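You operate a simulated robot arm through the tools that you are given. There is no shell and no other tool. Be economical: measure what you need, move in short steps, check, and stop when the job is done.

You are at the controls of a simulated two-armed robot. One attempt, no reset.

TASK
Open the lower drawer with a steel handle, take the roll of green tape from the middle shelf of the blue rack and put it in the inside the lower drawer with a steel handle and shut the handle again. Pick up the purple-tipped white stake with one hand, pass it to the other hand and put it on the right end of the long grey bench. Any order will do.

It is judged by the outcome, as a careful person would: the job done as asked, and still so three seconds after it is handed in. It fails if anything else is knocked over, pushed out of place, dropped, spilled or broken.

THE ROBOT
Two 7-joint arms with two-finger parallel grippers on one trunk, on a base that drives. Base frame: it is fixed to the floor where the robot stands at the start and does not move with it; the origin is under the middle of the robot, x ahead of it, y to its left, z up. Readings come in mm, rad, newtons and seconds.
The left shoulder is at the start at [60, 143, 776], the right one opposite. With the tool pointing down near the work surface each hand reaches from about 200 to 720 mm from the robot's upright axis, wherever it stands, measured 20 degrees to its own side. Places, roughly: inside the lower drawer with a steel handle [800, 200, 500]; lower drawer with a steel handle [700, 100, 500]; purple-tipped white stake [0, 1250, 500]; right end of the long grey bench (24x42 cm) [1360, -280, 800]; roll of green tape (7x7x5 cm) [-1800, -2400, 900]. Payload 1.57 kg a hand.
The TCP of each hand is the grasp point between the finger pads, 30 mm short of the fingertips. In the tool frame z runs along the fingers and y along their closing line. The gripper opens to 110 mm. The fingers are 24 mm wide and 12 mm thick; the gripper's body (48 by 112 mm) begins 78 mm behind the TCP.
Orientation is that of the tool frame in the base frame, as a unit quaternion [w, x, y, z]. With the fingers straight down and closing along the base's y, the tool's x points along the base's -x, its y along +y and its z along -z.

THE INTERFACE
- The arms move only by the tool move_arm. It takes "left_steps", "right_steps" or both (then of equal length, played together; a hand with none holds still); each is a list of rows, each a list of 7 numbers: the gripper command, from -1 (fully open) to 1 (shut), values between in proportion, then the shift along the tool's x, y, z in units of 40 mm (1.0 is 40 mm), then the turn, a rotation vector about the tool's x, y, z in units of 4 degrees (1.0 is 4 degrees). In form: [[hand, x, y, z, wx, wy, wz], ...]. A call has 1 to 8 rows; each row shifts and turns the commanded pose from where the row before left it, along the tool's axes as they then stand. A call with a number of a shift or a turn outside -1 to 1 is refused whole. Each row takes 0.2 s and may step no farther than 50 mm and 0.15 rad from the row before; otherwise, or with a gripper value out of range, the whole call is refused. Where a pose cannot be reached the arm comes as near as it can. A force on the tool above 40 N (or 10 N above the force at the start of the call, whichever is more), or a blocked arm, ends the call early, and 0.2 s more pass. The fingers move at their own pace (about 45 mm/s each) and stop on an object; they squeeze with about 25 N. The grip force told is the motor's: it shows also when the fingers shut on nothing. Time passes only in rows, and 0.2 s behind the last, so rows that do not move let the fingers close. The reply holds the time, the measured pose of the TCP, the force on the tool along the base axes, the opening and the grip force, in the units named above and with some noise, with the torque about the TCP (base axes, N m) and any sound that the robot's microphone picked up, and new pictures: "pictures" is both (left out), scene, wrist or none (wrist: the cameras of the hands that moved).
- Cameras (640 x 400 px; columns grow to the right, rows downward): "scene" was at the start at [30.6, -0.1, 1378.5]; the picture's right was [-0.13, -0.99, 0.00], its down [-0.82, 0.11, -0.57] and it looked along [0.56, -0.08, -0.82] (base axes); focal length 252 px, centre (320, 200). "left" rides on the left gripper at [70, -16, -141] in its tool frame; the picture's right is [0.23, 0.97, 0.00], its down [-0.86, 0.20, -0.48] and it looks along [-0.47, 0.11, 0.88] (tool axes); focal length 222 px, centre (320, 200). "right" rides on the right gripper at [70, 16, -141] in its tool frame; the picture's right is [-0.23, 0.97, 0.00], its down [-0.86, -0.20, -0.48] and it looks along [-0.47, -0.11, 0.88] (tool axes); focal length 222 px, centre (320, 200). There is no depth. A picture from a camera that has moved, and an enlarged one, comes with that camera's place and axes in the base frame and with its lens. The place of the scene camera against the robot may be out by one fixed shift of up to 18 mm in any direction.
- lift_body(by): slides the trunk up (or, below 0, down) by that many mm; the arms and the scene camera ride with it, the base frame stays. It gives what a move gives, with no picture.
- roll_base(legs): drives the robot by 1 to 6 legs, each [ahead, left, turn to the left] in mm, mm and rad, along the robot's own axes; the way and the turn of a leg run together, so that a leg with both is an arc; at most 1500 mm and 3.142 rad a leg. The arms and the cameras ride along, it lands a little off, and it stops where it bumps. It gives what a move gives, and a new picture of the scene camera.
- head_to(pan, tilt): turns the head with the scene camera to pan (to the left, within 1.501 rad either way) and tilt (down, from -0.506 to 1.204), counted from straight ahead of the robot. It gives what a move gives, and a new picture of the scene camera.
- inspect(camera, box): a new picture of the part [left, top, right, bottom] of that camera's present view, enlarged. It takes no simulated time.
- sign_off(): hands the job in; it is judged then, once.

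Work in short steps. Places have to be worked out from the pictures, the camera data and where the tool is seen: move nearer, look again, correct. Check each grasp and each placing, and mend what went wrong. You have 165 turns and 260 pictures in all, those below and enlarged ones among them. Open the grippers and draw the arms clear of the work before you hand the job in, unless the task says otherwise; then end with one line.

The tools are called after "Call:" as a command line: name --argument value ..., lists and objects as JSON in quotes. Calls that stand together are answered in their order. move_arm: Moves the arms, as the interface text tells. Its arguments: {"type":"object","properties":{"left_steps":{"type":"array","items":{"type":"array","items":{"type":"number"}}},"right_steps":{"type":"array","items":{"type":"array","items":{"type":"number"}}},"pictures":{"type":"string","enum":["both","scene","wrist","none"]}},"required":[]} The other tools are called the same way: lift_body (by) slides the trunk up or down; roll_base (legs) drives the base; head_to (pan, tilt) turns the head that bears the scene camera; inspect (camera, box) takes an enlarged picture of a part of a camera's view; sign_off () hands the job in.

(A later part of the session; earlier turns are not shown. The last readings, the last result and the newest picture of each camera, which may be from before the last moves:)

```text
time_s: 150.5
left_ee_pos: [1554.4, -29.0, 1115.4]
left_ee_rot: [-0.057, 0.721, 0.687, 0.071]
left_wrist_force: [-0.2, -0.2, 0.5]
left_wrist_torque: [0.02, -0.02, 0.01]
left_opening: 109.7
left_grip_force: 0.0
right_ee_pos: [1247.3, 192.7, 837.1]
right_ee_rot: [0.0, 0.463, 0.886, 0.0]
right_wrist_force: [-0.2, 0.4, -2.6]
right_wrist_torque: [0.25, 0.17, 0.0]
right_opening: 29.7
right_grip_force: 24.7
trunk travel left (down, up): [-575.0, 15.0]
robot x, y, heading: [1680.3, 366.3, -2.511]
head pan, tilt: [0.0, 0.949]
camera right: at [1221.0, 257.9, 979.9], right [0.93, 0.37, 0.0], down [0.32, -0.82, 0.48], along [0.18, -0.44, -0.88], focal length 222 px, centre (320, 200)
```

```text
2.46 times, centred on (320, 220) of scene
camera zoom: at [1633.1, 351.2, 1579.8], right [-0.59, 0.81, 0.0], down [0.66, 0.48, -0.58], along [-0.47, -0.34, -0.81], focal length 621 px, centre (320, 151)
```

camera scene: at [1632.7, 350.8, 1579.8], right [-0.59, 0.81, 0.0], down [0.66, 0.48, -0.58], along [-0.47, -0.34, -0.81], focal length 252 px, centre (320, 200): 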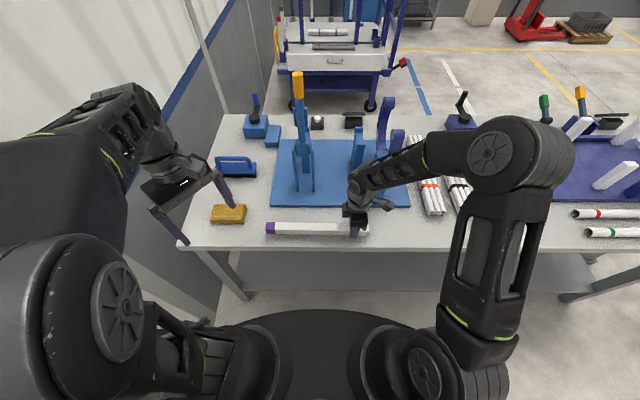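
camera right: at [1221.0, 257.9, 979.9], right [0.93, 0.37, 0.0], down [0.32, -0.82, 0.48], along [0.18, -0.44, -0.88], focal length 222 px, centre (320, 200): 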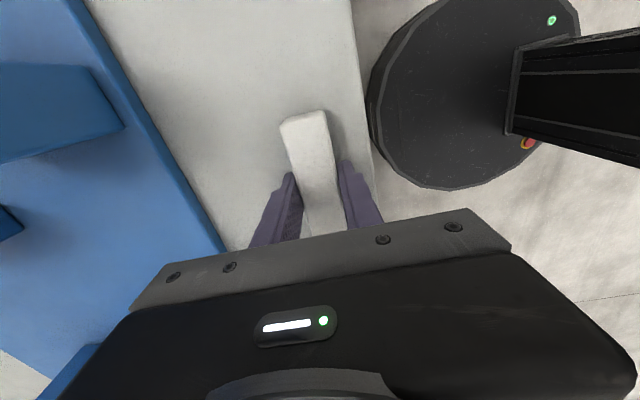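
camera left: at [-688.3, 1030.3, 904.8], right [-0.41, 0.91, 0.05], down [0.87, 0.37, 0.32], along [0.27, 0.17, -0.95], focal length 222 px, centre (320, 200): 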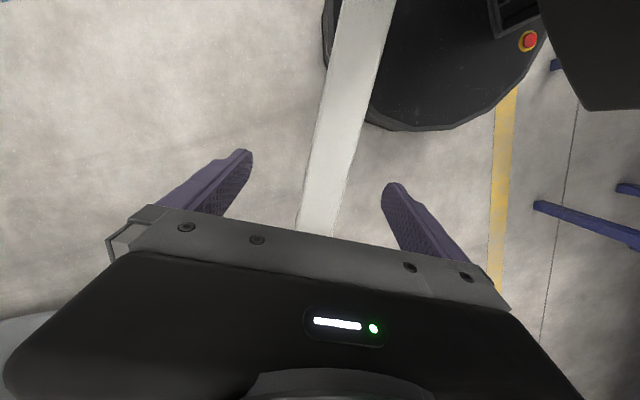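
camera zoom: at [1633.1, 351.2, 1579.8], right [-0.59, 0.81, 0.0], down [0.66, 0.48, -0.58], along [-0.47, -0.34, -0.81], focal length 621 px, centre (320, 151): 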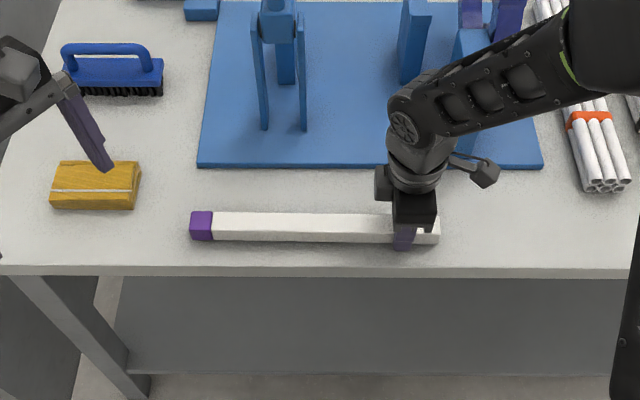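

Still no contact at z=837; lower in 4 mm steps.

Call:
move_arm --right_steps '[[1, 0, 0, 0.1, 0, 0, 0], [1, 0, 0, 0.1, 0, 0, 0], [1, 0, 0, 0, 0, 0, 0]]' --pictures "none"

Call:
move_arm --right_steps '[[1, 0, 0, 0.1, 0, 0, 0], [1, 0, 0, 0, 0, 0, 0]]' --pictures "none"

Call:
move_arm --right_steps '[[1, 0, 0, 0.1, 0, 0, 0], [1, 0, 0, 0, 0, 0, 0]]' --pictures "none"

```text
time_s: 151.3
left_ee_pos: [1554.9, -27.9, 1115.0]
left_ee_rot: [-0.057, 0.72, 0.688, 0.07]
left_wrist_force: [0.0, 0.4, 0.1]
left_wrist_torque: [0.0, -0.01, 0.02]
left_opening: 110.2
left_grip_force: 0.0
right_ee_pos: [1246.6, 192.8, 829.7]
right_ee_rot: [-0.001, 0.464, 0.886, 0.0]
right_wrist_force: [-0.2, -0.5, 0.7]
right_wrist_torque: [-0.12, -0.13, 0.05]
right_opening: 30.0
right_grip_force: 25.4
trunk travel left (down, up): [-575.0, 15.0]
robot x, y, heading: [1677.8, 365.1, -2.513]
head pan, tilt: [0.0, 0.949]
```

```text
time_s: 151.7
left_ee_pos: [1556.4, -27.2, 1116.4]
left_ee_rot: [-0.057, 0.721, 0.687, 0.07]
left_wrist_force: [0.6, -0.7, 0.1]
left_wrist_torque: [-0.01, 0.02, 0.02]
left_opening: 109.9
left_grip_force: 0.1
right_ee_pos: [1247.9, 192.6, 831.0]
right_ee_rot: [-0.002, 0.464, 0.886, -0.002]
right_wrist_force: [6.9, 7.0, 27.3]
right_wrist_torque: [0.61, -0.64, 0.07]
right_opening: 29.7
right_grip_force: 25.0
trunk travel left (down, up): [-575.0, 15.0]
robot x, y, heading: [1680.3, 366.0, -2.515]
head pan, tilt: [0.0, 0.949]
stopped in row 2 (right hand): the force on the tool passed its limit at 43 N (the readings are from after the stop); the commanded pose is now the measured one
```

```text
time_s: 152.1
left_ee_pos: [1556.9, -26.5, 1116.1]
left_ee_rot: [-0.057, 0.721, 0.687, 0.069]
left_wrist_force: [-0.1, -0.1, 0.2]
left_wrist_torque: [-0.03, 0.0, -0.02]
left_opening: 109.7
left_grip_force: 0.1
right_ee_pos: [1247.1, 193.7, 829.4]
right_ee_rot: [-0.002, 0.464, 0.886, -0.001]
right_wrist_force: [7.2, 7.3, 25.4]
right_wrist_torque: [0.5, -0.68, 0.1]
right_opening: 29.7
right_grip_force: 24.9
trunk travel left (down, up): [-575.0, 15.0]
robot x, y, heading: [1680.0, 365.8, -2.514]
head pan, tilt: [0.0, 0.949]
stopped in row 1 (right hand): the force on the tool passed its limit at 46 N (the readings are from after the stop); the commanded pose is now the measured one
```

Fingertips are on the table (z=800). I ease up 2 mm and open, letting the stake settle.

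Call:
move_arm --right_steps '[[1, 0, 0, -0.06, 0, 0, 0], [0.2, 0, 0, 0, 0, 0, 0], [-0.2, 0, 0, 0, 0, 0, 0], [-0.4, 0, 0, 0, 0, 0, 0], [-0.4, 0, 0, 0, 0, 0, 0]]' --pictures "both"

```text
time_s: 153.2
left_ee_pos: [1554.9, -27.5, 1115.8]
left_ee_rot: [-0.057, 0.721, 0.687, 0.071]
left_wrist_force: [0.4, 0.2, 0.8]
left_wrist_torque: [-0.06, 0.0, -0.01]
left_opening: 109.9
left_grip_force: 0.1
right_ee_pos: [1245.9, 192.5, 831.1]
right_ee_rot: [-0.001, 0.464, 0.886, -0.002]
right_wrist_force: [-1.6, -1.4, 2.6]
right_wrist_torque: [0.01, -0.04, -0.01]
right_opening: 75.2
right_grip_force: 0.1
trunk travel left (down, up): [-575.0, 15.0]
robot x, y, heading: [1675.7, 368.4, -2.517]
head pan, tilt: [0.0, 0.949]
camera scene: at [1633.3, 351.5, 1579.7], right [-0.59, 0.81, 0.0], down [0.66, 0.48, -0.58], along [-0.47, -0.34, -0.81], focal length 252 px, centre (320, 200)
camera right: at [1220.4, 258.2, 971.6], right [0.93, 0.37, 0.0], down [0.33, -0.82, 0.48], along [0.17, -0.45, -0.88], focal length 222 px, centre (320, 200)
```

scene: 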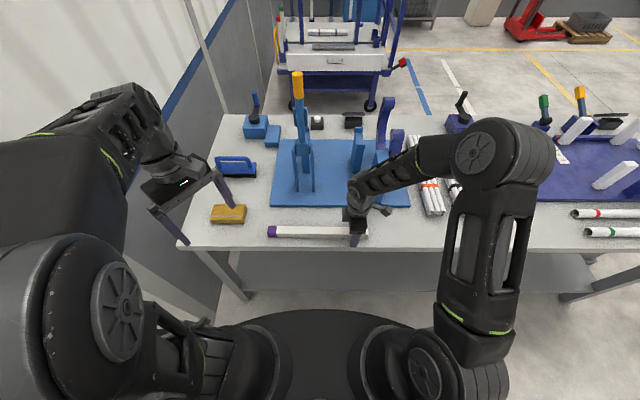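
right: 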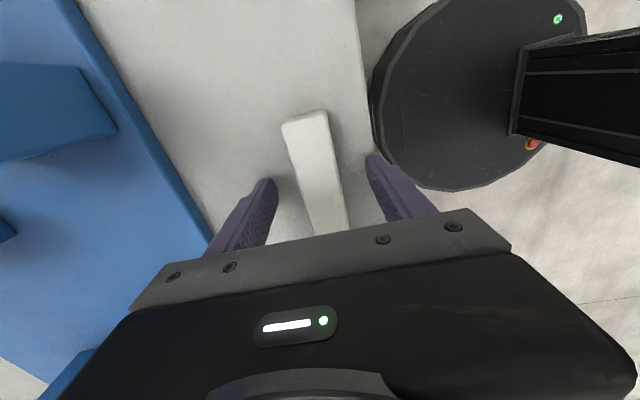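

Stake rests on the table. I raise 3 mm, slide 115 mm along it to the middle, and regrip (TCP now near the stake's top).

Call:
move_arm --right_steps '[[-0.4, 0, 0, -0.08, 0, 0, 0], [-0.4, -0.95, 0, 0, 0, 0, 0], [-0.4, -0.95, 0, 0, 0, 0, 0], [-0.4, -0.95, 0, 0, 0, 0, 0], [-0.4, 0, 0, 0, 0, 0, 0]]' --pictures "both"

```text
time_s: 154.4
left_ee_pos: [1554.3, -28.5, 1116.1]
left_ee_rot: [-0.057, 0.721, 0.687, 0.071]
left_wrist_force: [-0.3, 0.0, 0.1]
left_wrist_torque: [-0.01, 0.04, 0.02]
left_opening: 109.8
left_grip_force: 0.0
right_ee_pos: [1308.0, 97.1, 834.8]
right_ee_rot: [0.0, 0.464, 0.886, -0.002]
right_wrist_force: [0.4, 0.5, 0.4]
right_wrist_torque: [-0.02, -0.02, 0.01]
right_opening: 77.0
right_grip_force: 0.0
trunk travel left (down, up): [-575.0, 15.0]
robot x, y, heading: [1680.0, 366.7, -2.516]
head pan, tilt: [0.0, 0.949]
camera scene: at [1633.0, 352.1, 1579.8], right [-0.59, 0.81, 0.0], down [0.66, 0.48, -0.58], along [-0.47, -0.34, -0.81], focal length 252 px, centre (320, 200)
camera right: at [1282.7, 162.3, 975.7], right [0.93, 0.37, -0.01], down [0.33, -0.82, 0.48], along [0.17, -0.45, -0.88], focal length 222 px, centre (320, 200)
```

scene: 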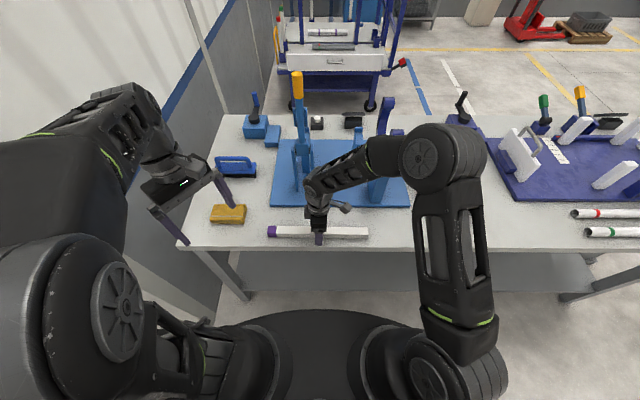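
right: 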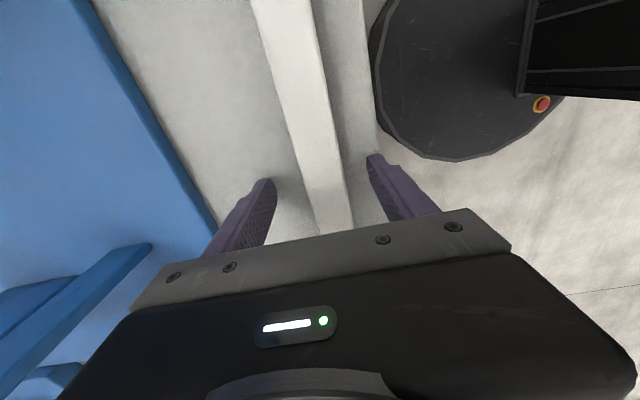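

Centred on the stake. I lower 3 mm, close and lift.

Call:
move_arm --right_steps '[[-0.4, 0, 0, 0.07, 0, 0, 0], [1, 0, 0, 0, 0, 0, 0], [1, 0, 0, 0, 0, 0, 0], [1, 0, 0, 0, 0, 0, 0], [1, 0, 0, 0, 0, 0, 0], [1, 0, 0, -0.6, 0, 0, 0], [1, 0, 0, -0.9, 0, 0, 0], [1, 0, 0, -0.9, 0, 0, 0]]' --pictures "both"

```text
time_s: 156.2
left_ee_pos: [1555.4, -27.9, 1115.5]
left_ee_rot: [-0.057, 0.72, 0.688, 0.071]
left_wrist_force: [0.4, 0.1, 0.3]
left_wrist_torque: [-0.04, 0.03, 0.02]
left_opening: 110.0
left_grip_force: 0.2
right_ee_pos: [1309.9, 96.7, 928.9]
right_ee_rot: [-0.001, 0.463, 0.886, -0.002]
right_wrist_force: [0.3, 0.2, -2.3]
right_wrist_torque: [0.02, 0.0, -0.01]
right_opening: 29.5
right_grip_force: 25.0
trunk travel left (down, up): [-575.0, 15.0]
robot x, y, heading: [1677.9, 369.1, -2.512]
head pan, tilt: [0.0, 0.949]
camera scene: at [1633.7, 351.9, 1579.7], right [-0.59, 0.81, 0.0], down [0.66, 0.48, -0.58], along [-0.47, -0.34, -0.81], focal length 252 px, centre (320, 200)
camera right: at [1285.2, 162.4, 1069.4], right [0.93, 0.37, -0.01], down [0.33, -0.81, 0.48], along [0.17, -0.45, -0.88], focal length 222 px, centre (320, 200)
```

scene: 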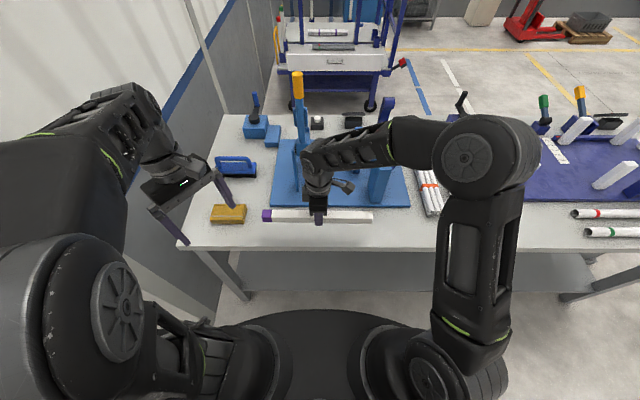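
right: 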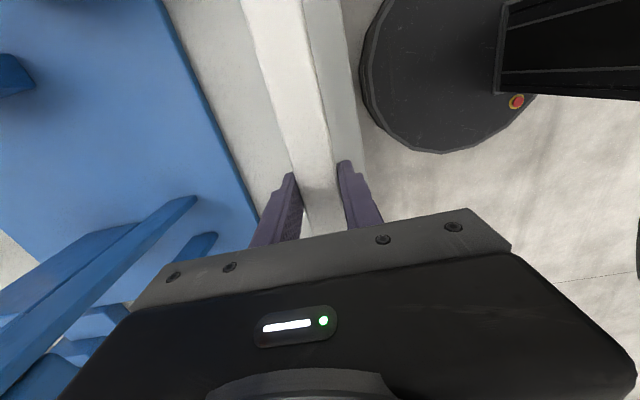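

Regripped at the balance point. I rotate the stake 29° to match the diagonal gap, and draw the left hand inward so it stays clear of the wall pillar.

Call:
move_arm --right_steps '[[1, 0, 0, -0.2, 0, 0, 1], [1, 0, 0, -0.2, 0, 0, 1], [1, 0, 0, -0.2, 0, 0, 1], [1, 0, 0, -0.2, 0, 0, 1], [1, 0, 0, 0, 0, 0, 1], [1, 0, 0, 0, 0, 0, 1], [1, 0, 0, 0, 0, 0, 1], [1, 0, 0, 0, 0, 0, 0.3]]' --left_steps '[[-1, 0.4, 0, 0, 0, 0, 0], [-1, 0.4, 0, 0, 0, 0, 0], [-1, 0.4, 0, 0, 0, 0, 0], [-1, 0.4, 0, 0, 0, 0, 0], [-1, 0.4, 0, 0, 0, 0, 0], [-1, 0.4, 0, 0, 0, 0, 0], [-1, 0.1, 0, 0, 0, 0, 0], [-1, 0, 0, 0, 0, 0, 0]]' --pictures "none"

Call:
roll_base --legs '[[0, 210, 0]]'

```text
time_s: 158.1
left_ee_pos: [1554.5, 58.9, 1118.9]
left_ee_rot: [-0.057, 0.72, 0.688, 0.07]
left_wrist_force: [-1.0, 0.3, 0.0]
left_wrist_torque: [0.01, -0.02, 0.01]
left_opening: 109.6
left_grip_force: 0.0
left hand out of reach, approached as far as the arm can: row 4, 5, 6
right_ee_pos: [1310.3, 100.5, 958.1]
right_ee_rot: [-0.002, 0.672, 0.74, -0.003]
right_wrist_force: [-0.3, -0.7, -3.4]
right_wrist_torque: [0.02, 0.0, 0.0]
right_opening: 29.8
right_grip_force: 24.9
trunk travel left (down, up): [-575.0, 15.0]
robot x, y, heading: [1681.6, 366.6, -2.512]
head pan, tilt: [0.0, 0.949]
```

```text
time_s: 159.7
left_ee_pos: [1684.5, -116.2, 1119.2]
left_ee_rot: [-0.057, 0.719, 0.689, 0.07]
left_wrist_force: [0.2, -0.9, 1.2]
left_wrist_torque: [0.05, 0.04, 0.03]
left_opening: 109.9
left_grip_force: 0.0
right_ee_pos: [1440.3, -78.0, 958.9]
right_ee_rot: [-0.002, 0.671, 0.741, -0.002]
right_wrist_force: [0.1, -0.3, -2.7]
right_wrist_torque: [0.07, 0.01, -0.03]
right_opening: 29.6
right_grip_force: 24.8
trunk travel left (down, up): [-575.0, 15.0]
robot x, y, heading: [1804.6, 191.7, -2.508]
head pan, tilt: [0.0, 0.949]
camera scene: at [1761.2, 175.5, 1579.8], right [-0.59, 0.81, 0.0], down [0.66, 0.48, -0.58], along [-0.47, -0.34, -0.81], focal length 252 px, centre (320, 200)
```

scene: 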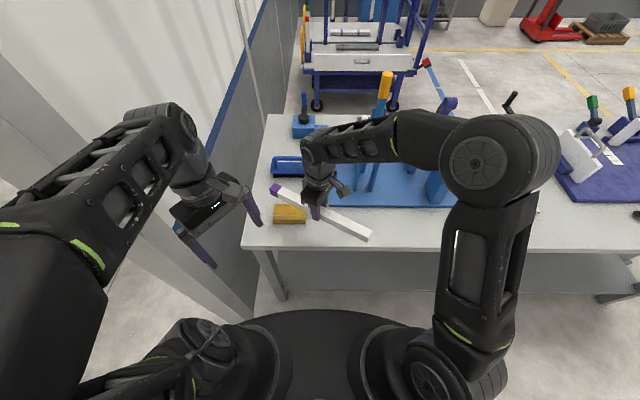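

Stake aligned. I move it over the gap (still high) and look.

Call:
move_arm --right_steps '[[1, -0.86, -0.525, 0, 0, 0, 0], [1, -0.86, -0.525, 0, 0, 0, 0], [1, -0.86, -0.525, 0, 0, 0, 0], [1, -0.86, -0.525, 0, 0, 0, 0], [1, -0.86, -0.525, 0, 0, 0, 0]]' --pictures "both"

Call:
inspect --camera "scene" --box '[230, 110, 410, 270]'

```text
time_s: 160.9
left_ee_pos: [1684.0, -116.4, 1118.9]
left_ee_rot: [-0.058, 0.719, 0.689, 0.07]
left_wrist_force: [0.7, 0.0, 0.3]
left_wrist_torque: [0.0, 0.02, -0.01]
left_opening: 110.0
left_grip_force: 0.1
right_ee_pos: [1358.8, -249.4, 962.7]
right_ee_rot: [-0.001, 0.67, 0.742, -0.002]
right_wrist_force: [0.3, 0.3, -2.8]
right_wrist_torque: [0.02, 0.1, -0.04]
right_opening: 29.7
right_grip_force: 24.8
right hand out of reach, approached as far as the arm can: row 5
trunk travel left (down, up): [-575.0, 15.0]
robot x, y, heading: [1802.7, 194.5, -2.516]
head pan, tilt: [0.0, 0.949]
camera scene: at [1761.1, 175.9, 1579.8], right [-0.59, 0.81, 0.0], down [0.66, 0.48, -0.58], along [-0.47, -0.34, -0.81], focal length 252 px, centre (320, 200)
camera right: at [1368.6, -179.6, 1104.1], right [0.99, -0.13, 0.0], down [-0.11, -0.87, 0.48], along [-0.06, -0.48, -0.88], focal length 222 px, centre (320, 200)
```

scene: 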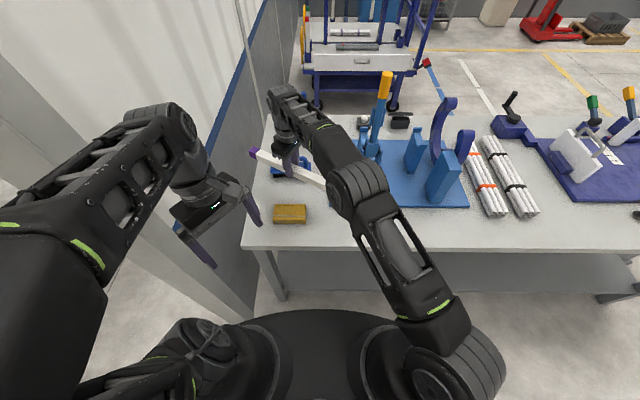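
right: 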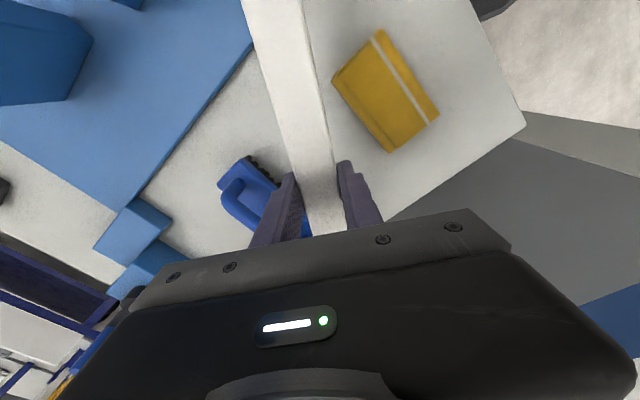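

```text
2.50 times, centred on (320, 190) of scene
camera zoom: at [1761.1, 175.9, 1579.8], right [-0.59, 0.81, 0.0], down [0.66, 0.48, -0.58], along [-0.47, -0.34, -0.81], focal length 631 px, centre (320, 225)
```

zoom: 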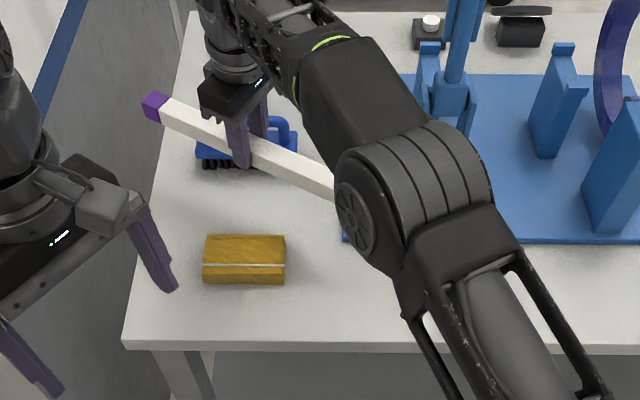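

The reach limit is met here, so I roll the base 45 mm closer and then re-aim the hand at (1360,−260), midway between brush and sponge.

Call:
roll_base --legs '[[45, 20, 0]]'

```text
time_s: 161.8
left_ee_pos: [1657.8, -160.6, 1119.7]
left_ee_rot: [-0.057, 0.72, 0.688, 0.071]
left_wrist_force: [0.4, -0.2, -0.4]
left_wrist_torque: [0.03, -0.04, 0.02]
left_opening: 109.9
left_grip_force: 0.1
right_ee_pos: [1331.3, -293.2, 963.1]
right_ee_rot: [-0.001, 0.671, 0.741, -0.003]
right_wrist_force: [0.2, 0.3, -3.6]
right_wrist_torque: [0.05, -0.06, 0.03]
right_opening: 29.6
right_grip_force: 24.5
trunk travel left (down, up): [-575.0, 15.0]
robot x, y, heading: [1778.4, 149.7, -2.514]
head pan, tilt: [0.0, 0.949]
camera scene: at [1734.3, 131.0, 1579.7], right [-0.59, 0.81, 0.0], down [0.66, 0.48, -0.58], along [-0.47, -0.34, -0.81], focal length 252 px, centre (320, 200)
```

scene: 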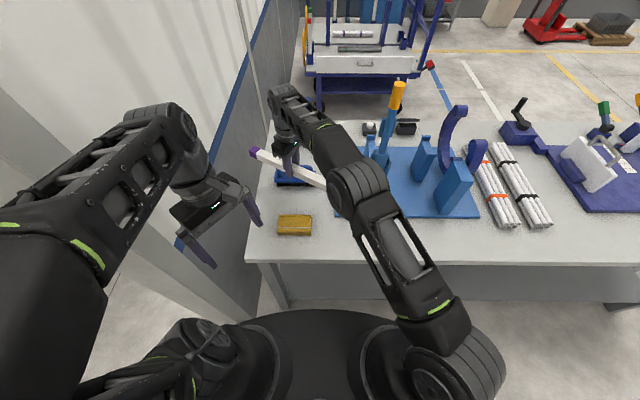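

I re-aim and lower to z≈890, then check alignment from the wrist camera.

Call:
move_arm --right_steps '[[1, 0.375, 0.4, 0, 0, 0, 0], [1, 0.375, 0.4, 0, 0, 0, 0], [1, 0, 0, 0.9, 0, 0, 0], [1, 0, 0, 0.9, 0, 0, 0], [1, 0, 0, 0, 0, 0, 0]]' --pictures "both"

Call:
inspect --camera "scene" --box '[230, 110, 410, 270]'

```text
time_s: 163.0
left_ee_pos: [1658.4, -159.3, 1120.1]
left_ee_rot: [-0.057, 0.719, 0.689, 0.07]
left_wrist_force: [-0.2, -0.2, 0.7]
left_wrist_torque: [0.0, -0.01, -0.03]
left_opening: 110.2
left_grip_force: 0.1
right_ee_pos: [1360.5, -261.3, 888.7]
right_ee_rot: [-0.001, 0.671, 0.741, -0.004]
right_wrist_force: [-0.6, -0.1, -3.0]
right_wrist_torque: [-0.02, 0.0, 0.02]
right_opening: 29.6
right_grip_force: 25.0
trunk travel left (down, up): [-575.0, 15.0]
robot x, y, heading: [1778.7, 149.8, -2.513]
head pan, tilt: [0.0, 0.949]
camera scene: at [1735.7, 133.2, 1579.8], right [-0.59, 0.81, 0.0], down [0.66, 0.48, -0.58], along [-0.47, -0.34, -0.81], focal length 252 px, centre (320, 200)
camera right: at [1369.8, -189.0, 1030.0], right [0.99, -0.13, -0.01], down [-0.11, -0.87, 0.48], along [-0.07, -0.48, -0.88], focal length 222 px, centre (320, 200)
```

scene: 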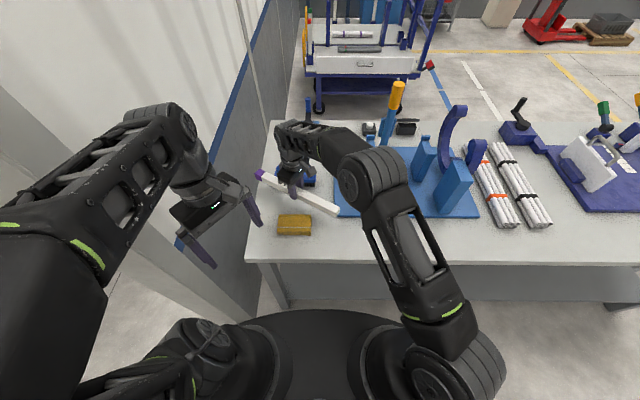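
right: 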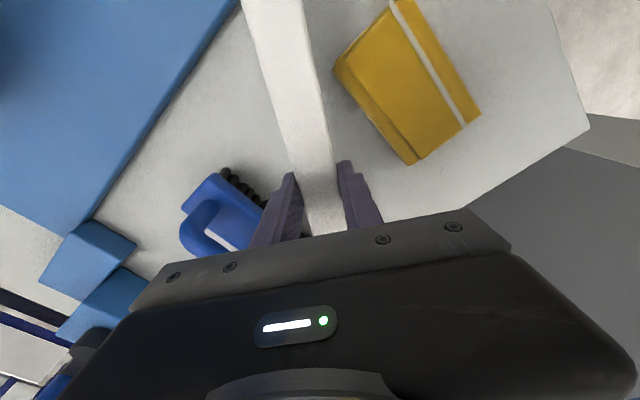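

```text
2.50 times, centred on (320, 190) of scene
camera zoom: at [1735.7, 133.2, 1579.8], right [-0.59, 0.81, 0.0], down [0.66, 0.48, -0.58], along [-0.47, -0.34, -0.81], focal length 631 px, centre (320, 225)
```

zoom: 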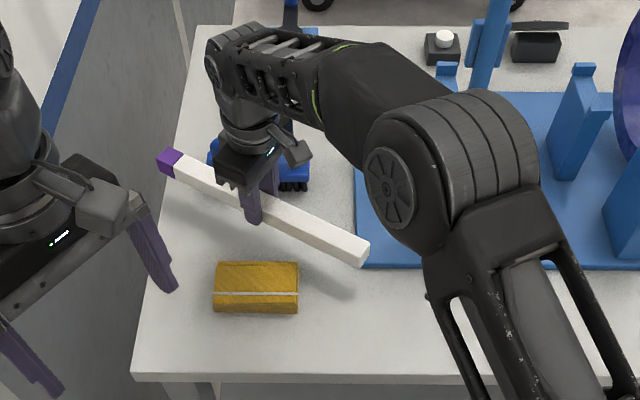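

Both margins are good (~20 mm to brush and to sponge). I lower to just above the table.

Call:
move_arm --right_steps '[[1, 0, 0, 0.6, 0, 0, 0], [1, 0, 0, 0.5, 0, 0, 0], [1, 0, 0, 0.1, 0, 0, 0], [1, 0, 0, 0, 0, 0, 0]]' --pictures "wrist"

Call:
inspect --camera "scene" --box '[230, 110, 410, 270]'

```text
time_s: 164.0
left_ee_pos: [1658.6, -158.5, 1120.2]
left_ee_rot: [-0.057, 0.719, 0.689, 0.07]
left_wrist_force: [-0.4, -0.1, -0.6]
left_wrist_torque: [0.01, -0.01, 0.04]
left_opening: 109.9
left_grip_force: 0.0
right_ee_pos: [1359.6, -262.1, 843.6]
right_ee_rot: [-0.002, 0.671, 0.741, -0.004]
right_wrist_force: [0.1, 0.0, -3.0]
right_wrist_torque: [0.02, -0.04, 0.0]
right_opening: 29.8
right_grip_force: 24.9
trunk travel left (down, up): [-575.0, 15.0]
robot x, y, heading: [1780.8, 150.1, -2.513]
head pan, tilt: [0.0, 0.949]
camera right: at [1369.4, -190.9, 984.2], right [0.99, -0.13, -0.01], down [-0.11, -0.87, 0.48], along [-0.07, -0.48, -0.88], focal length 222 px, centre (320, 200)
```

right: 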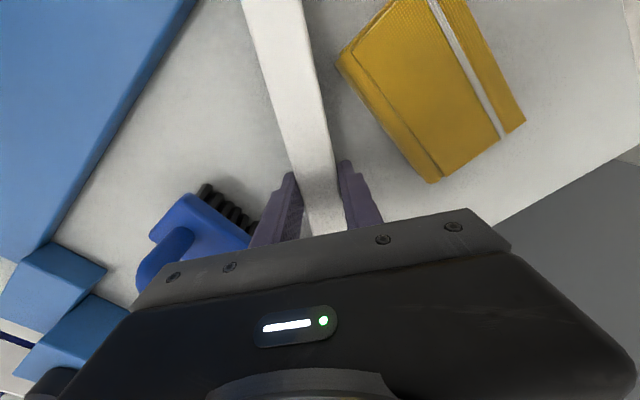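

```text
2.50 times, centred on (320, 190) of scene
camera zoom: at [1735.7, 133.2, 1579.8], right [-0.59, 0.81, 0.0], down [0.66, 0.48, -0.58], along [-0.47, -0.34, -0.81], focal length 631 px, centre (320, 225)
```

zoom: 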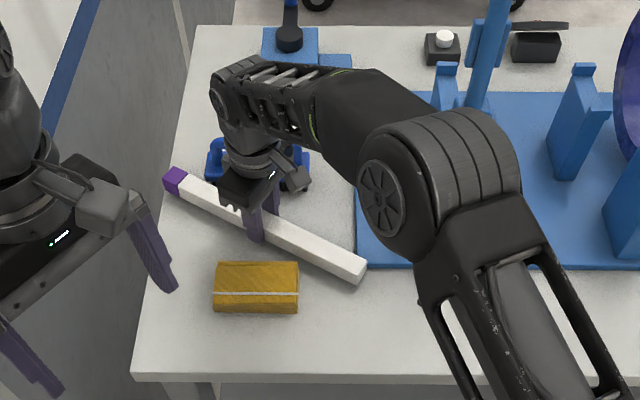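

Clear all round (~18 mm from the plate corner). I lower the last 12 mm gently.

Call:
move_arm --right_steps '[[1, 0, 0, 0.1, 0, 0, 0], [1, 0, 0, 0.1, 0, 0, 0], [1, 0, 0, 0.05, 0, 0, 0], [1, 0, 0, 0, 0, 0, 0]]' --pictures "none"

```text
time_s: 165.0
left_ee_pos: [1657.8, -158.8, 1120.4]
left_ee_rot: [-0.056, 0.72, 0.689, 0.069]
left_wrist_force: [0.8, 0.7, -0.6]
left_wrist_torque: [0.01, -0.02, 0.0]
left_opening: 109.9
left_grip_force: 0.1
right_ee_pos: [1360.8, -262.2, 832.0]
right_ee_rot: [-0.001, 0.671, 0.741, -0.004]
right_wrist_force: [-0.2, 0.3, -2.4]
right_wrist_torque: [0.15, 0.03, 0.01]
right_opening: 29.4
right_grip_force: 25.0
trunk travel left (down, up): [-575.0, 15.0]
robot x, y, heading: [1779.6, 149.2, -2.518]
head pan, tilt: [0.0, 0.949]
```

Just about touching; 2 mm more, then open partly and rise.

Call:
move_arm --right_steps '[[1, 0, 0, 0.05, 0, 0, 0], [0.45, 0, 0, 0, 0, 0, 0], [0.2, 0, 0, 0, 0, 0, 0], [0.0, 0, 0, 0, 0, 0, 0], [0.0, 0, 0, 0, 0, 0, 0]]' --pictures "wrist"

```text
time_s: 166.2
left_ee_pos: [1657.7, -158.6, 1120.9]
left_ee_rot: [-0.056, 0.719, 0.689, 0.07]
left_wrist_force: [0.2, -0.4, -0.3]
left_wrist_torque: [0.0, -0.03, -0.01]
left_opening: 110.0
left_grip_force: 0.0
right_ee_pos: [1360.5, -260.6, 831.0]
right_ee_rot: [-0.001, 0.671, 0.741, -0.004]
right_wrist_force: [-0.4, 0.0, 0.1]
right_wrist_torque: [-0.04, 0.03, -0.02]
right_opening: 55.1
right_grip_force: 0.1
trunk travel left (down, up): [-575.0, 15.0]
robot x, y, heading: [1779.4, 152.8, -2.514]
head pan, tilt: [0.0, 0.949]
camera right: at [1370.1, -190.0, 972.2], right [0.99, -0.13, -0.01], down [-0.11, -0.87, 0.48], along [-0.07, -0.48, -0.88], focal length 222 px, centre (320, 200)
```

right: 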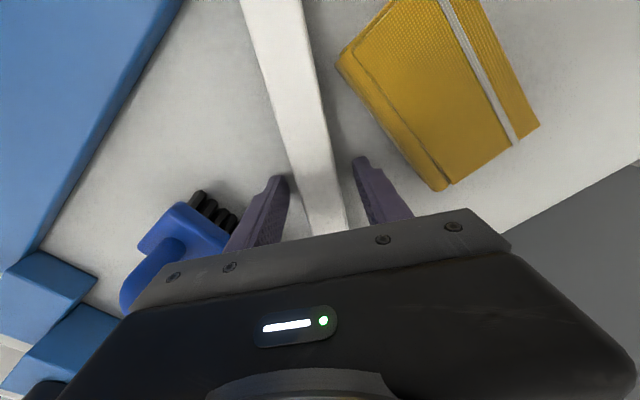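

Released and resting. I lift the right hand straight up.

Call:
move_arm --right_steps '[[0, 0, 0, -0.5, 0, 0, 0], [0, 0, 0, -0.9, 0, 0, 0], [0, 0, 0, -0.9, 0, 0, 0], [0, 0, 0, -0.9, 0, 0, 0], [0, 0, 0, -0.9, 0, 0, 0]]' --pictures "scene"

```text
time_s: 167.4
left_ee_pos: [1658.1, -158.6, 1119.0]
left_ee_rot: [-0.058, 0.719, 0.689, 0.069]
left_wrist_force: [0.1, 0.0, 0.3]
left_wrist_torque: [0.0, 0.02, -0.03]
left_opening: 109.9
left_grip_force: 0.0
right_ee_pos: [1361.2, -259.5, 996.4]
right_ee_rot: [-0.001, 0.67, 0.742, -0.003]
right_wrist_force: [0.2, 0.4, 0.9]
right_wrist_torque: [-0.02, 0.01, 0.03]
right_opening: 54.9
right_grip_force: 0.1
trunk travel left (down, up): [-575.0, 15.0]
robot x, y, heading: [1780.4, 149.0, -2.507]
head pan, tilt: [0.0, 0.949]
camera scene: at [1736.3, 133.6, 1579.8], right [-0.59, 0.81, 0.0], down [0.66, 0.48, -0.58], along [-0.47, -0.34, -0.81], focal length 252 px, centre (320, 200)
```

scene: 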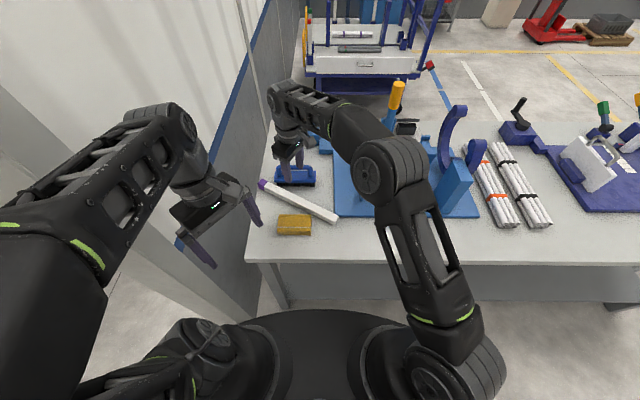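

Stake lies in the gap, nothing else disturbed. I back away and go around toward the rack.

Call:
roll_base --legs '[[-450, 0, 0], [0, -1200, 0], [0, -1150, 0]]'

Call:
move_arm --right_steps '[[-1, 0.9, 0, 0, 0, 0, 1], [-1, 0.9, 0, 0, 0, 0, 1], [-1, 0.9, 0, 0, 0, 0, 1], [-1, 0.9, 0, 0, 0, 0, 1], [-1, 0.9, 0, 0, 0, 0, 1], [-1, 0, 0, 0, 0, 0, 1], [-1, 0, 0, 0, 0, 0, 1], [-1, 0, 0, 0, 0, 0, 1]]' --pictures "none"

Call:
move_arm --right_steps '[[-1, 0.7, 0, 0, 0, 0, 1], [-1, 0.7, 0, 0, 0, 0, 1], [-1, 0.7, 0, 0, 0, 0, 1], [-1, 0.7, 0, 0, 0, 0, 1], [-1, 0, 0, 0, 0, 0, 1], [-1, 0, 0, 0, 0, 0, 1], [-1, 0, 0, 0, 0, 0, 1]]' --pictures "scene"

```text
time_s: 181.2
left_ee_pos: [635.5, 1981.1, 1120.1]
left_ee_rot: [-0.058, 0.713, 0.695, 0.07]
left_wrist_force: [0.5, 0.0, 0.6]
left_wrist_torque: [0.01, -0.03, 0.0]
left_opening: 110.3
left_grip_force: 0.0
right_ee_pos: [337.9, 1875.6, 996.1]
right_ee_rot: [-0.001, 0.664, 0.748, -0.004]
right_wrist_force: [-0.7, 0.1, -0.3]
right_wrist_torque: [-0.02, 0.0, 0.01]
right_opening: 55.1
right_grip_force: 0.0
trunk travel left (down, up): [-575.0, 15.0]
robot x, y, heading: [754.5, 2290.3, -2.498]
head pan, tilt: [0.0, 0.949]
camera scene: at [706.7, 2275.6, 1579.8], right [-0.6, 0.8, 0.0], down [0.65, 0.49, -0.58], along [-0.46, -0.35, -0.81], focal length 252 px, centre (320, 200)
```

scene: 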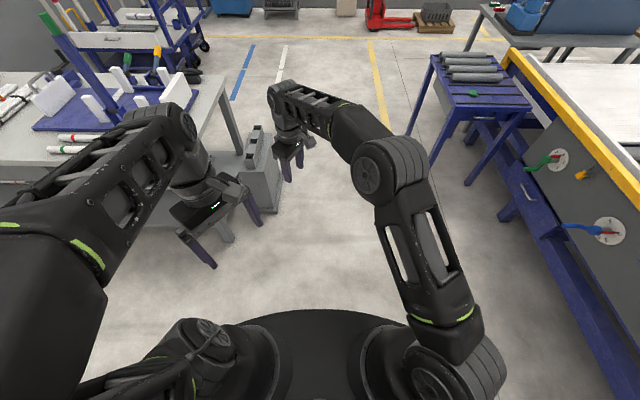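

```text
time_s: 183.0
left_ee_pos: [634.7, 1981.4, 1120.0]
left_ee_rot: [-0.058, 0.713, 0.695, 0.069]
left_wrist_force: [0.3, 0.2, 0.3]
left_wrist_torque: [0.01, 0.03, 0.0]
left_opening: 110.0
left_grip_force: 0.0
right_ee_pos: [341.5, 2054.1, 994.9]
right_ee_rot: [0.001, 0.845, 0.535, -0.004]
right_wrist_force: [0.2, 1.3, 0.2]
right_wrist_torque: [-0.02, 0.0, -0.01]
right_opening: 109.9
right_grip_force: 0.0
trunk travel left (down, up): [-575.0, 15.0]
robot x, y, heading: [754.9, 2290.8, -2.493]
head pan, tilt: [0.0, 0.949]
```

```text
time_s: 184.6
left_ee_pos: [635.4, 1981.6, 1121.3]
left_ee_rot: [-0.058, 0.714, 0.695, 0.069]
left_wrist_force: [-0.8, -0.6, -0.9]
left_wrist_torque: [-0.05, -0.01, -0.03]
left_opening: 109.8
left_grip_force: 0.0
right_ee_pos: [400.4, 2149.4, 994.4]
right_ee_rot: [0.002, 0.949, 0.315, -0.004]
right_wrist_force: [0.5, -0.1, 0.4]
right_wrist_torque: [-0.01, -0.01, 0.03]
right_opening: 110.0
right_grip_force: 0.1
trunk travel left (down, up): [-575.0, 15.0]
robot x, y, heading: [750.9, 2289.1, -2.5]
head pan, tilt: [0.0, 0.949]
camera scene: at [706.9, 2275.2, 1579.8], right [-0.6, 0.8, 0.0], down [0.65, 0.49, -0.58], along [-0.46, -0.35, -0.81], focal length 252 px, centre (320, 200)
```

scene: 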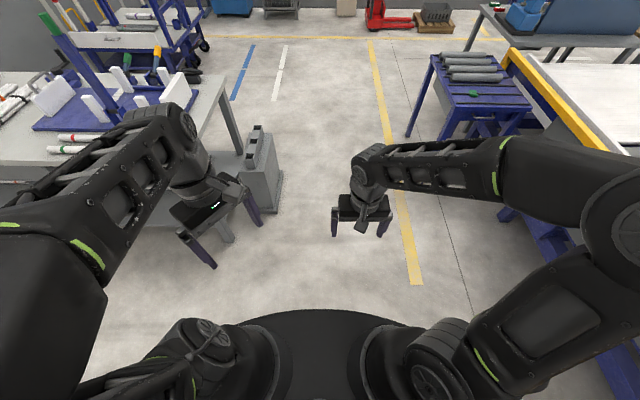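

Now straight ahead down the lane, then look at the rack.

Call:
roll_base --legs '[[1200, 0, -0.018], [1100, 0, 0]]'

Call:
head_to --pan 0.5 --tilt 0.4

```text
time_s: 195.8
left_ee_pos: [-1218.4, 655.6, 1119.5]
left_ee_rot: [-0.057, 0.725, 0.683, 0.071]
left_wrist_force: [-0.3, -0.5, -0.4]
left_wrist_torque: [-0.02, -0.01, 0.01]
left_opening: 109.9
left_grip_force: 0.1
right_ee_pos: [-1448.8, 831.0, 993.7]
right_ee_rot: [0.001, 0.954, 0.3, -0.004]
right_wrist_force: [-0.5, 0.4, 0.5]
right_wrist_torque: [0.01, -0.01, -0.01]
right_opening: 110.0
right_grip_force: 0.0
trunk travel left (down, up): [-575.0, 15.0]
robot x, y, heading: [-1093.2, 960.1, -2.525]
head pan, tilt: [0.0, 0.949]
camera scene: at [-1138.3, 946.3, 1579.8], right [-0.58, 0.82, 0.0], down [0.66, 0.47, -0.58], along [-0.47, -0.34, -0.81], focal length 252 px, centre (320, 200)
```

scene: 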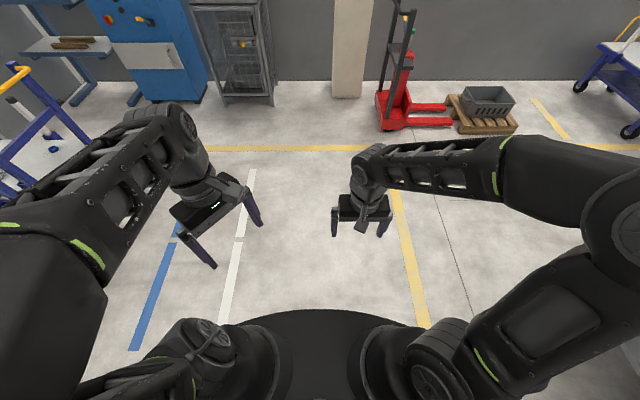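

```text
time_s: 196.8
left_ee_pos: [-1219.0, 656.3, 1120.1]
left_ee_rot: [-0.057, 0.725, 0.683, 0.07]
left_wrist_force: [-0.4, 0.0, 1.0]
left_wrist_torque: [-0.01, 0.02, -0.04]
left_opening: 110.1
left_grip_force: 0.0
right_ee_pos: [-1447.4, 830.9, 993.9]
right_ee_rot: [0.001, 0.954, 0.3, -0.003]
right_wrist_force: [0.3, -0.5, 0.9]
right_wrist_torque: [0.02, 0.0, 0.02]
right_opening: 110.0
right_grip_force: 0.0
trunk travel left (down, up): [-575.0, 15.0]
robot x, y, heading: [-1092.7, 962.0, -2.525]
head pan, tilt: [0.499, 0.4]
camera scene: at [-1119.3, 905.5, 1626.3], right [-0.9, 0.44, 0.0], down [0.17, 0.35, -0.92], along [-0.41, -0.83, -0.39], focal length 252 px, centre (320, 200)
```

scene: 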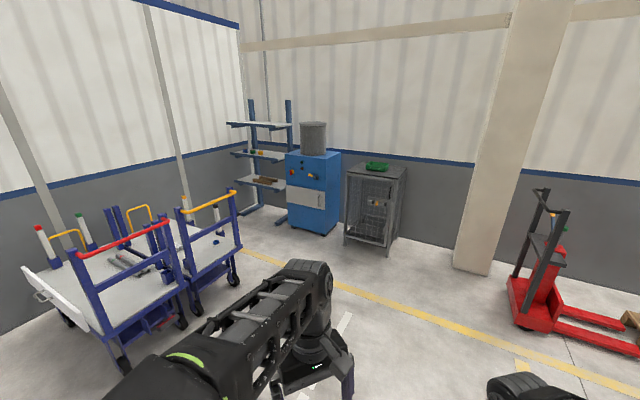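

The rack stands in the far corner beyond the carts and left of the blue machine. I drive diagonally toward it, keeping off the carts.

Call:
roll_base --legs '[[1150, 500, 0], [700, 500, 0]]'

Call:
head_to --pan 1.0 --tilt 0.45

```text
time_s: 207.2
left_ee_pos: [-2043.7, -1260.0, 1120.3]
left_ee_rot: [-0.059, 0.704, 0.705, 0.069]
left_wrist_force: [0.4, 0.7, 0.9]
left_wrist_torque: [0.03, -0.02, -0.05]
left_opening: 110.1
left_grip_force: 0.1
right_ee_pos: [-2283.1, -1098.7, 994.5]
right_ee_rot: [0.001, 0.945, 0.328, -0.004]
right_wrist_force: [0.2, -0.9, 0.7]
right_wrist_torque: [-0.02, -0.01, 0.0]
right_opening: 110.0
right_grip_force: 0.0
trunk travel left (down, up): [-575.0, 15.0]
robot x, y, heading: [-1933.4, -947.2, -2.466]
head pan, tilt: [0.499, 0.4]
camera scene: at [-1958.2, -1004.2, 1626.4], right [-0.92, 0.39, 0.0], down [0.15, 0.36, -0.92], along [-0.35, -0.85, -0.39], focal length 252 px, centre (320, 200)
```

scene: 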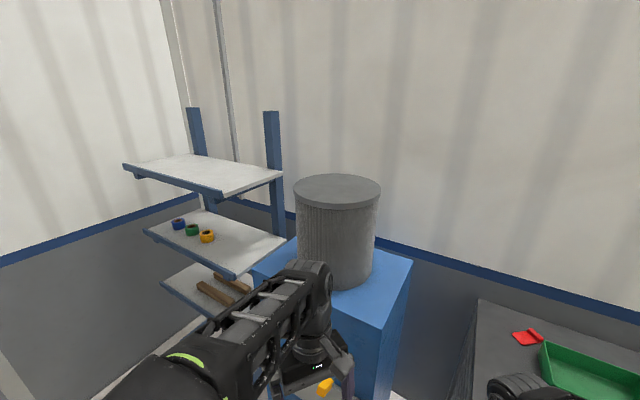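

```text
time_s: 208.1
left_ee_pos: [-2043.4, -1259.9, 1120.4]
left_ee_rot: [-0.059, 0.704, 0.704, 0.068]
left_wrist_force: [-0.4, 0.3, -0.5]
left_wrist_torque: [0.0, 0.05, 0.01]
left_opening: 110.2
left_grip_force: 0.0
right_ee_pos: [-2282.3, -1098.5, 995.9]
right_ee_rot: [0.001, 0.945, 0.328, -0.003]
right_wrist_force: [-0.1, -0.3, -0.3]
right_wrist_torque: [0.0, 0.0, 0.0]
right_opening: 110.1
right_grip_force: 0.0
trunk travel left (down, up): [-575.0, 15.0]
robot x, y, heading: [-1934.5, -949.0, -2.464]
head pan, tilt: [1.0, 0.45]
camera scene: at [-1912.8, -1009.6, 1621.8], right [-0.99, -0.1, 0.0], down [-0.05, 0.43, -0.9], along [0.09, -0.9, -0.44], focal length 252 px, centre (320, 200)
```

scene: 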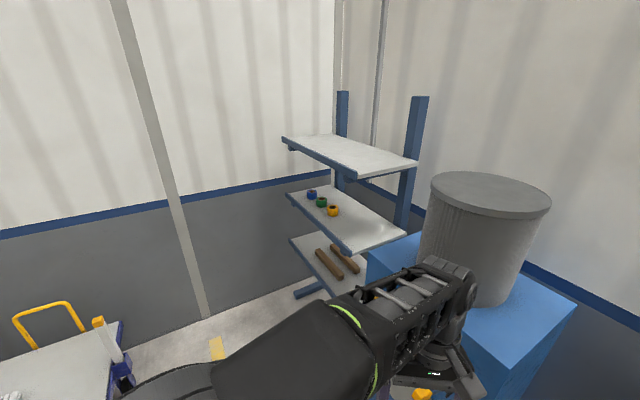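

The tapes sit in a row on the middle shelf (spacing ~135 mm), ~120 mm behind its front edge, with ~390 mm headroom. I plan a 45°-pitched approach with the left hand; first I reorient it here.

Call:
move_arm --left_steps '[[-1, 0, 0, 0, -0.17, -1, 0.96], [-1, 0, 0, 0, -0.1, -1, 0.965], [-1, 0, 0, 0, -0.03, -1, 0.97], [-1, 0, 0, 0, 0.03, -1, 0.97], [-1, 0, 0, 0, 0.1, -1, 0.965], [-1, 0, 0, 0, 0.17, -1, 0.955], [-1, 0, 0, 0, 0.23, -1, 0.94], [-1, 0, 0, 0, 0.3, -1, 0.92]]' --pictures "none"

Call:
move_arm --left_steps '[[-1, -0.4, 0, 0.3, 0.36, -1, 0.9], [-1, -0.4, 0, 0.3, 0.43, -1, 0.87], [-1, -0.4, 0, 0.3, 0.49, -1, 0.84], [-1, -0.4, 0, 0.4, 0.54, -1, 0.8], [-1, -0.4, 0, 0.4, 0.6, -1, 0.76], [-1, -0.4, 0, 0.4, 0.65, -1, 0.72]]' --pictures "none"

```text
time_s: 209.7
left_ee_pos: [-2048.3, -1250.2, 1102.9]
left_ee_rot: [-0.002, 0.852, 0.52, -0.067]
left_wrist_force: [0.3, 0.5, -0.1]
left_wrist_torque: [-0.03, 0.01, 0.01]
left_opening: 110.0
left_grip_force: 0.1
right_ee_pos: [-2282.9, -1097.4, 996.0]
right_ee_rot: [0.001, 0.945, 0.328, -0.003]
right_wrist_force: [-0.1, -0.7, 0.6]
right_wrist_torque: [0.01, 0.0, 0.01]
right_opening: 109.9
right_grip_force: 0.1
trunk travel left (down, up): [-575.0, 15.0]
robot x, y, heading: [-1935.1, -946.7, -2.464]
head pan, tilt: [1.0, 0.45]
stopped in row 7 (left hand): the arm was blocked; the commanded pose is now the measured one
```

```text
time_s: 211.1
left_ee_pos: [-2132.2, -1346.8, 1063.8]
left_ee_rot: [0.025, 0.891, 0.346, -0.292]
left_wrist_force: [0.4, -0.2, 0.0]
left_wrist_torque: [-0.05, 0.02, -0.01]
left_opening: 109.8
left_grip_force: 0.0
left hand out of reach, approached as far as the arm can: row 4, 5, 6
right_ee_pos: [-2283.3, -1099.4, 995.0]
right_ee_rot: [0.001, 0.945, 0.328, -0.004]
right_wrist_force: [0.0, 0.0, -0.3]
right_wrist_torque: [0.02, 0.03, -0.01]
right_opening: 109.8
right_grip_force: 0.0
trunk travel left (down, up): [-575.0, 15.0]
robot x, y, heading: [-1937.4, -945.0, -2.466]
head pan, tilt: [1.0, 0.45]
```

The hand is about 34° pitched with slight roll; I extend it forward a bit while correcting, and take a picture.

Call:
move_arm --left_steps '[[-1, -0.42, 0, 0.28, -0.34, -0.79, 0.54], [-1, -0.42, 0, 0.28, -0.34, -0.79, 0.54], [-1, -0.42, 0, 0.28, -0.34, -0.79, 0.54], [-1, -0.42, 0, 0.28, -0.34, -0.79, 0.54]]' --pictures "scene"

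```text
time_s: 212.1
left_ee_pos: [-2196.4, -1399.8, 1070.0]
left_ee_rot: [0.127, 0.874, 0.287, -0.371]
left_wrist_force: [-0.3, -0.3, 0.6]
left_wrist_torque: [0.01, 0.02, 0.01]
left_opening: 110.1
left_grip_force: 0.1
right_ee_pos: [-2282.8, -1099.4, 995.2]
right_ee_rot: [0.001, 0.945, 0.327, -0.003]
right_wrist_force: [-0.6, -0.1, -0.5]
right_wrist_torque: [-0.01, 0.02, 0.01]
right_opening: 109.9
right_grip_force: 0.1
trunk travel left (down, up): [-575.0, 15.0]
robot x, y, heading: [-1935.8, -943.0, -2.462]
head pan, tilt: [1.0, 0.45]
camera scene: at [-1913.1, -1009.9, 1621.7], right [-0.99, -0.11, 0.0], down [-0.05, 0.43, -0.9], along [0.09, -0.9, -0.44], focal length 252 px, centre (320, 200)
```

scene: 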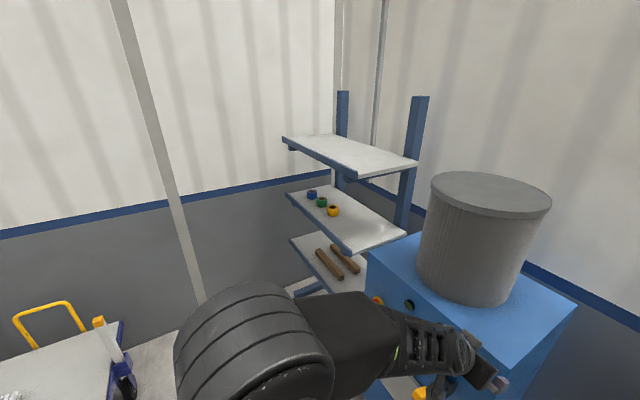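

Orientation is now 46° pitch, aligned. I straighten the base heading, shift left part-way, and check clearance to the cart and rack.

Call:
roll_base --legs '[[0, 0, -0.056], [25, 550, 0]]'

Call:
head_to --pan 1.45 --tilt 0.75

```text
time_s: 215.7
left_ee_pos: [-1925.3, -1853.8, 1069.2]
left_ee_rot: [0.113, 0.884, 0.256, -0.374]
left_wrist_force: [-0.1, -0.7, -0.3]
left_wrist_torque: [0.02, 0.03, 0.0]
left_opening: 110.1
left_grip_force: 0.0
right_ee_pos: [-1990.0, -1545.5, 995.2]
right_ee_rot: [0.001, 0.956, 0.294, -0.003]
right_wrist_force: [-0.3, -0.3, 0.5]
right_wrist_torque: [0.01, 0.0, -0.01]
right_opening: 110.0
right_grip_force: 0.0
trunk travel left (down, up): [-575.0, 15.0]
robot x, y, heading: [-1634.5, -1420.7, -2.538]
head pan, tilt: [1.0, 0.45]
camera scene: at [-1615.5, -1485.6, 1621.7], right [-1.0, -0.03, 0.0], down [-0.01, 0.44, -0.9], along [0.03, -0.9, -0.44], focal length 252 px, centre (320, 200)
```

scene: 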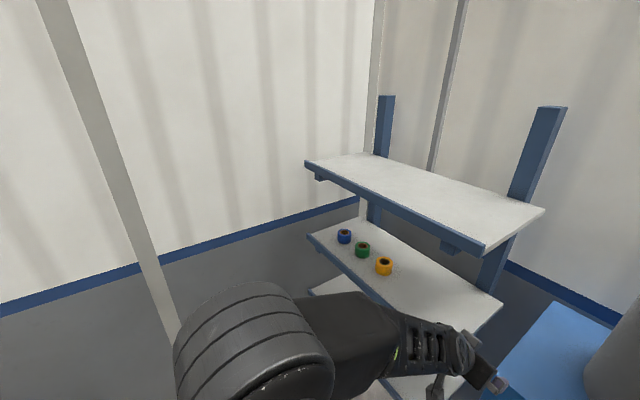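

```text
time_s: 216.6
left_ee_pos: [-1924.6, -1852.1, 1069.1]
left_ee_rot: [0.114, 0.884, 0.256, -0.374]
left_wrist_force: [0.6, -0.8, -0.2]
left_wrist_torque: [0.0, -0.01, 0.0]
left_opening: 109.9
left_grip_force: 0.0
right_ee_pos: [-1990.3, -1546.1, 994.6]
right_ee_rot: [0.001, 0.956, 0.295, -0.004]
right_wrist_force: [-0.1, 0.5, 0.3]
right_wrist_torque: [0.02, 0.03, 0.0]
right_opening: 109.7
right_grip_force: 0.1
trunk travel left (down, up): [-575.0, 15.0]
robot x, y, heading: [-1631.1, -1413.0, -2.535]
head pan, tilt: [1.45, 0.75]
camera scene: at [-1580.5, -1466.4, 1595.4], right [-0.89, -0.46, 0.0], down [-0.32, 0.6, -0.73], along [0.34, -0.65, -0.68], focal length 252 px, centre (320, 200)
```

scene: 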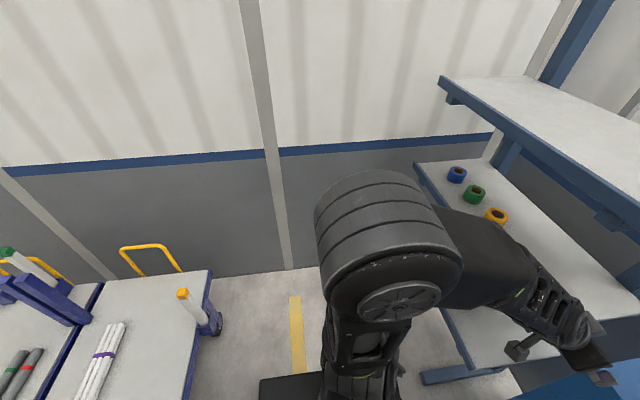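

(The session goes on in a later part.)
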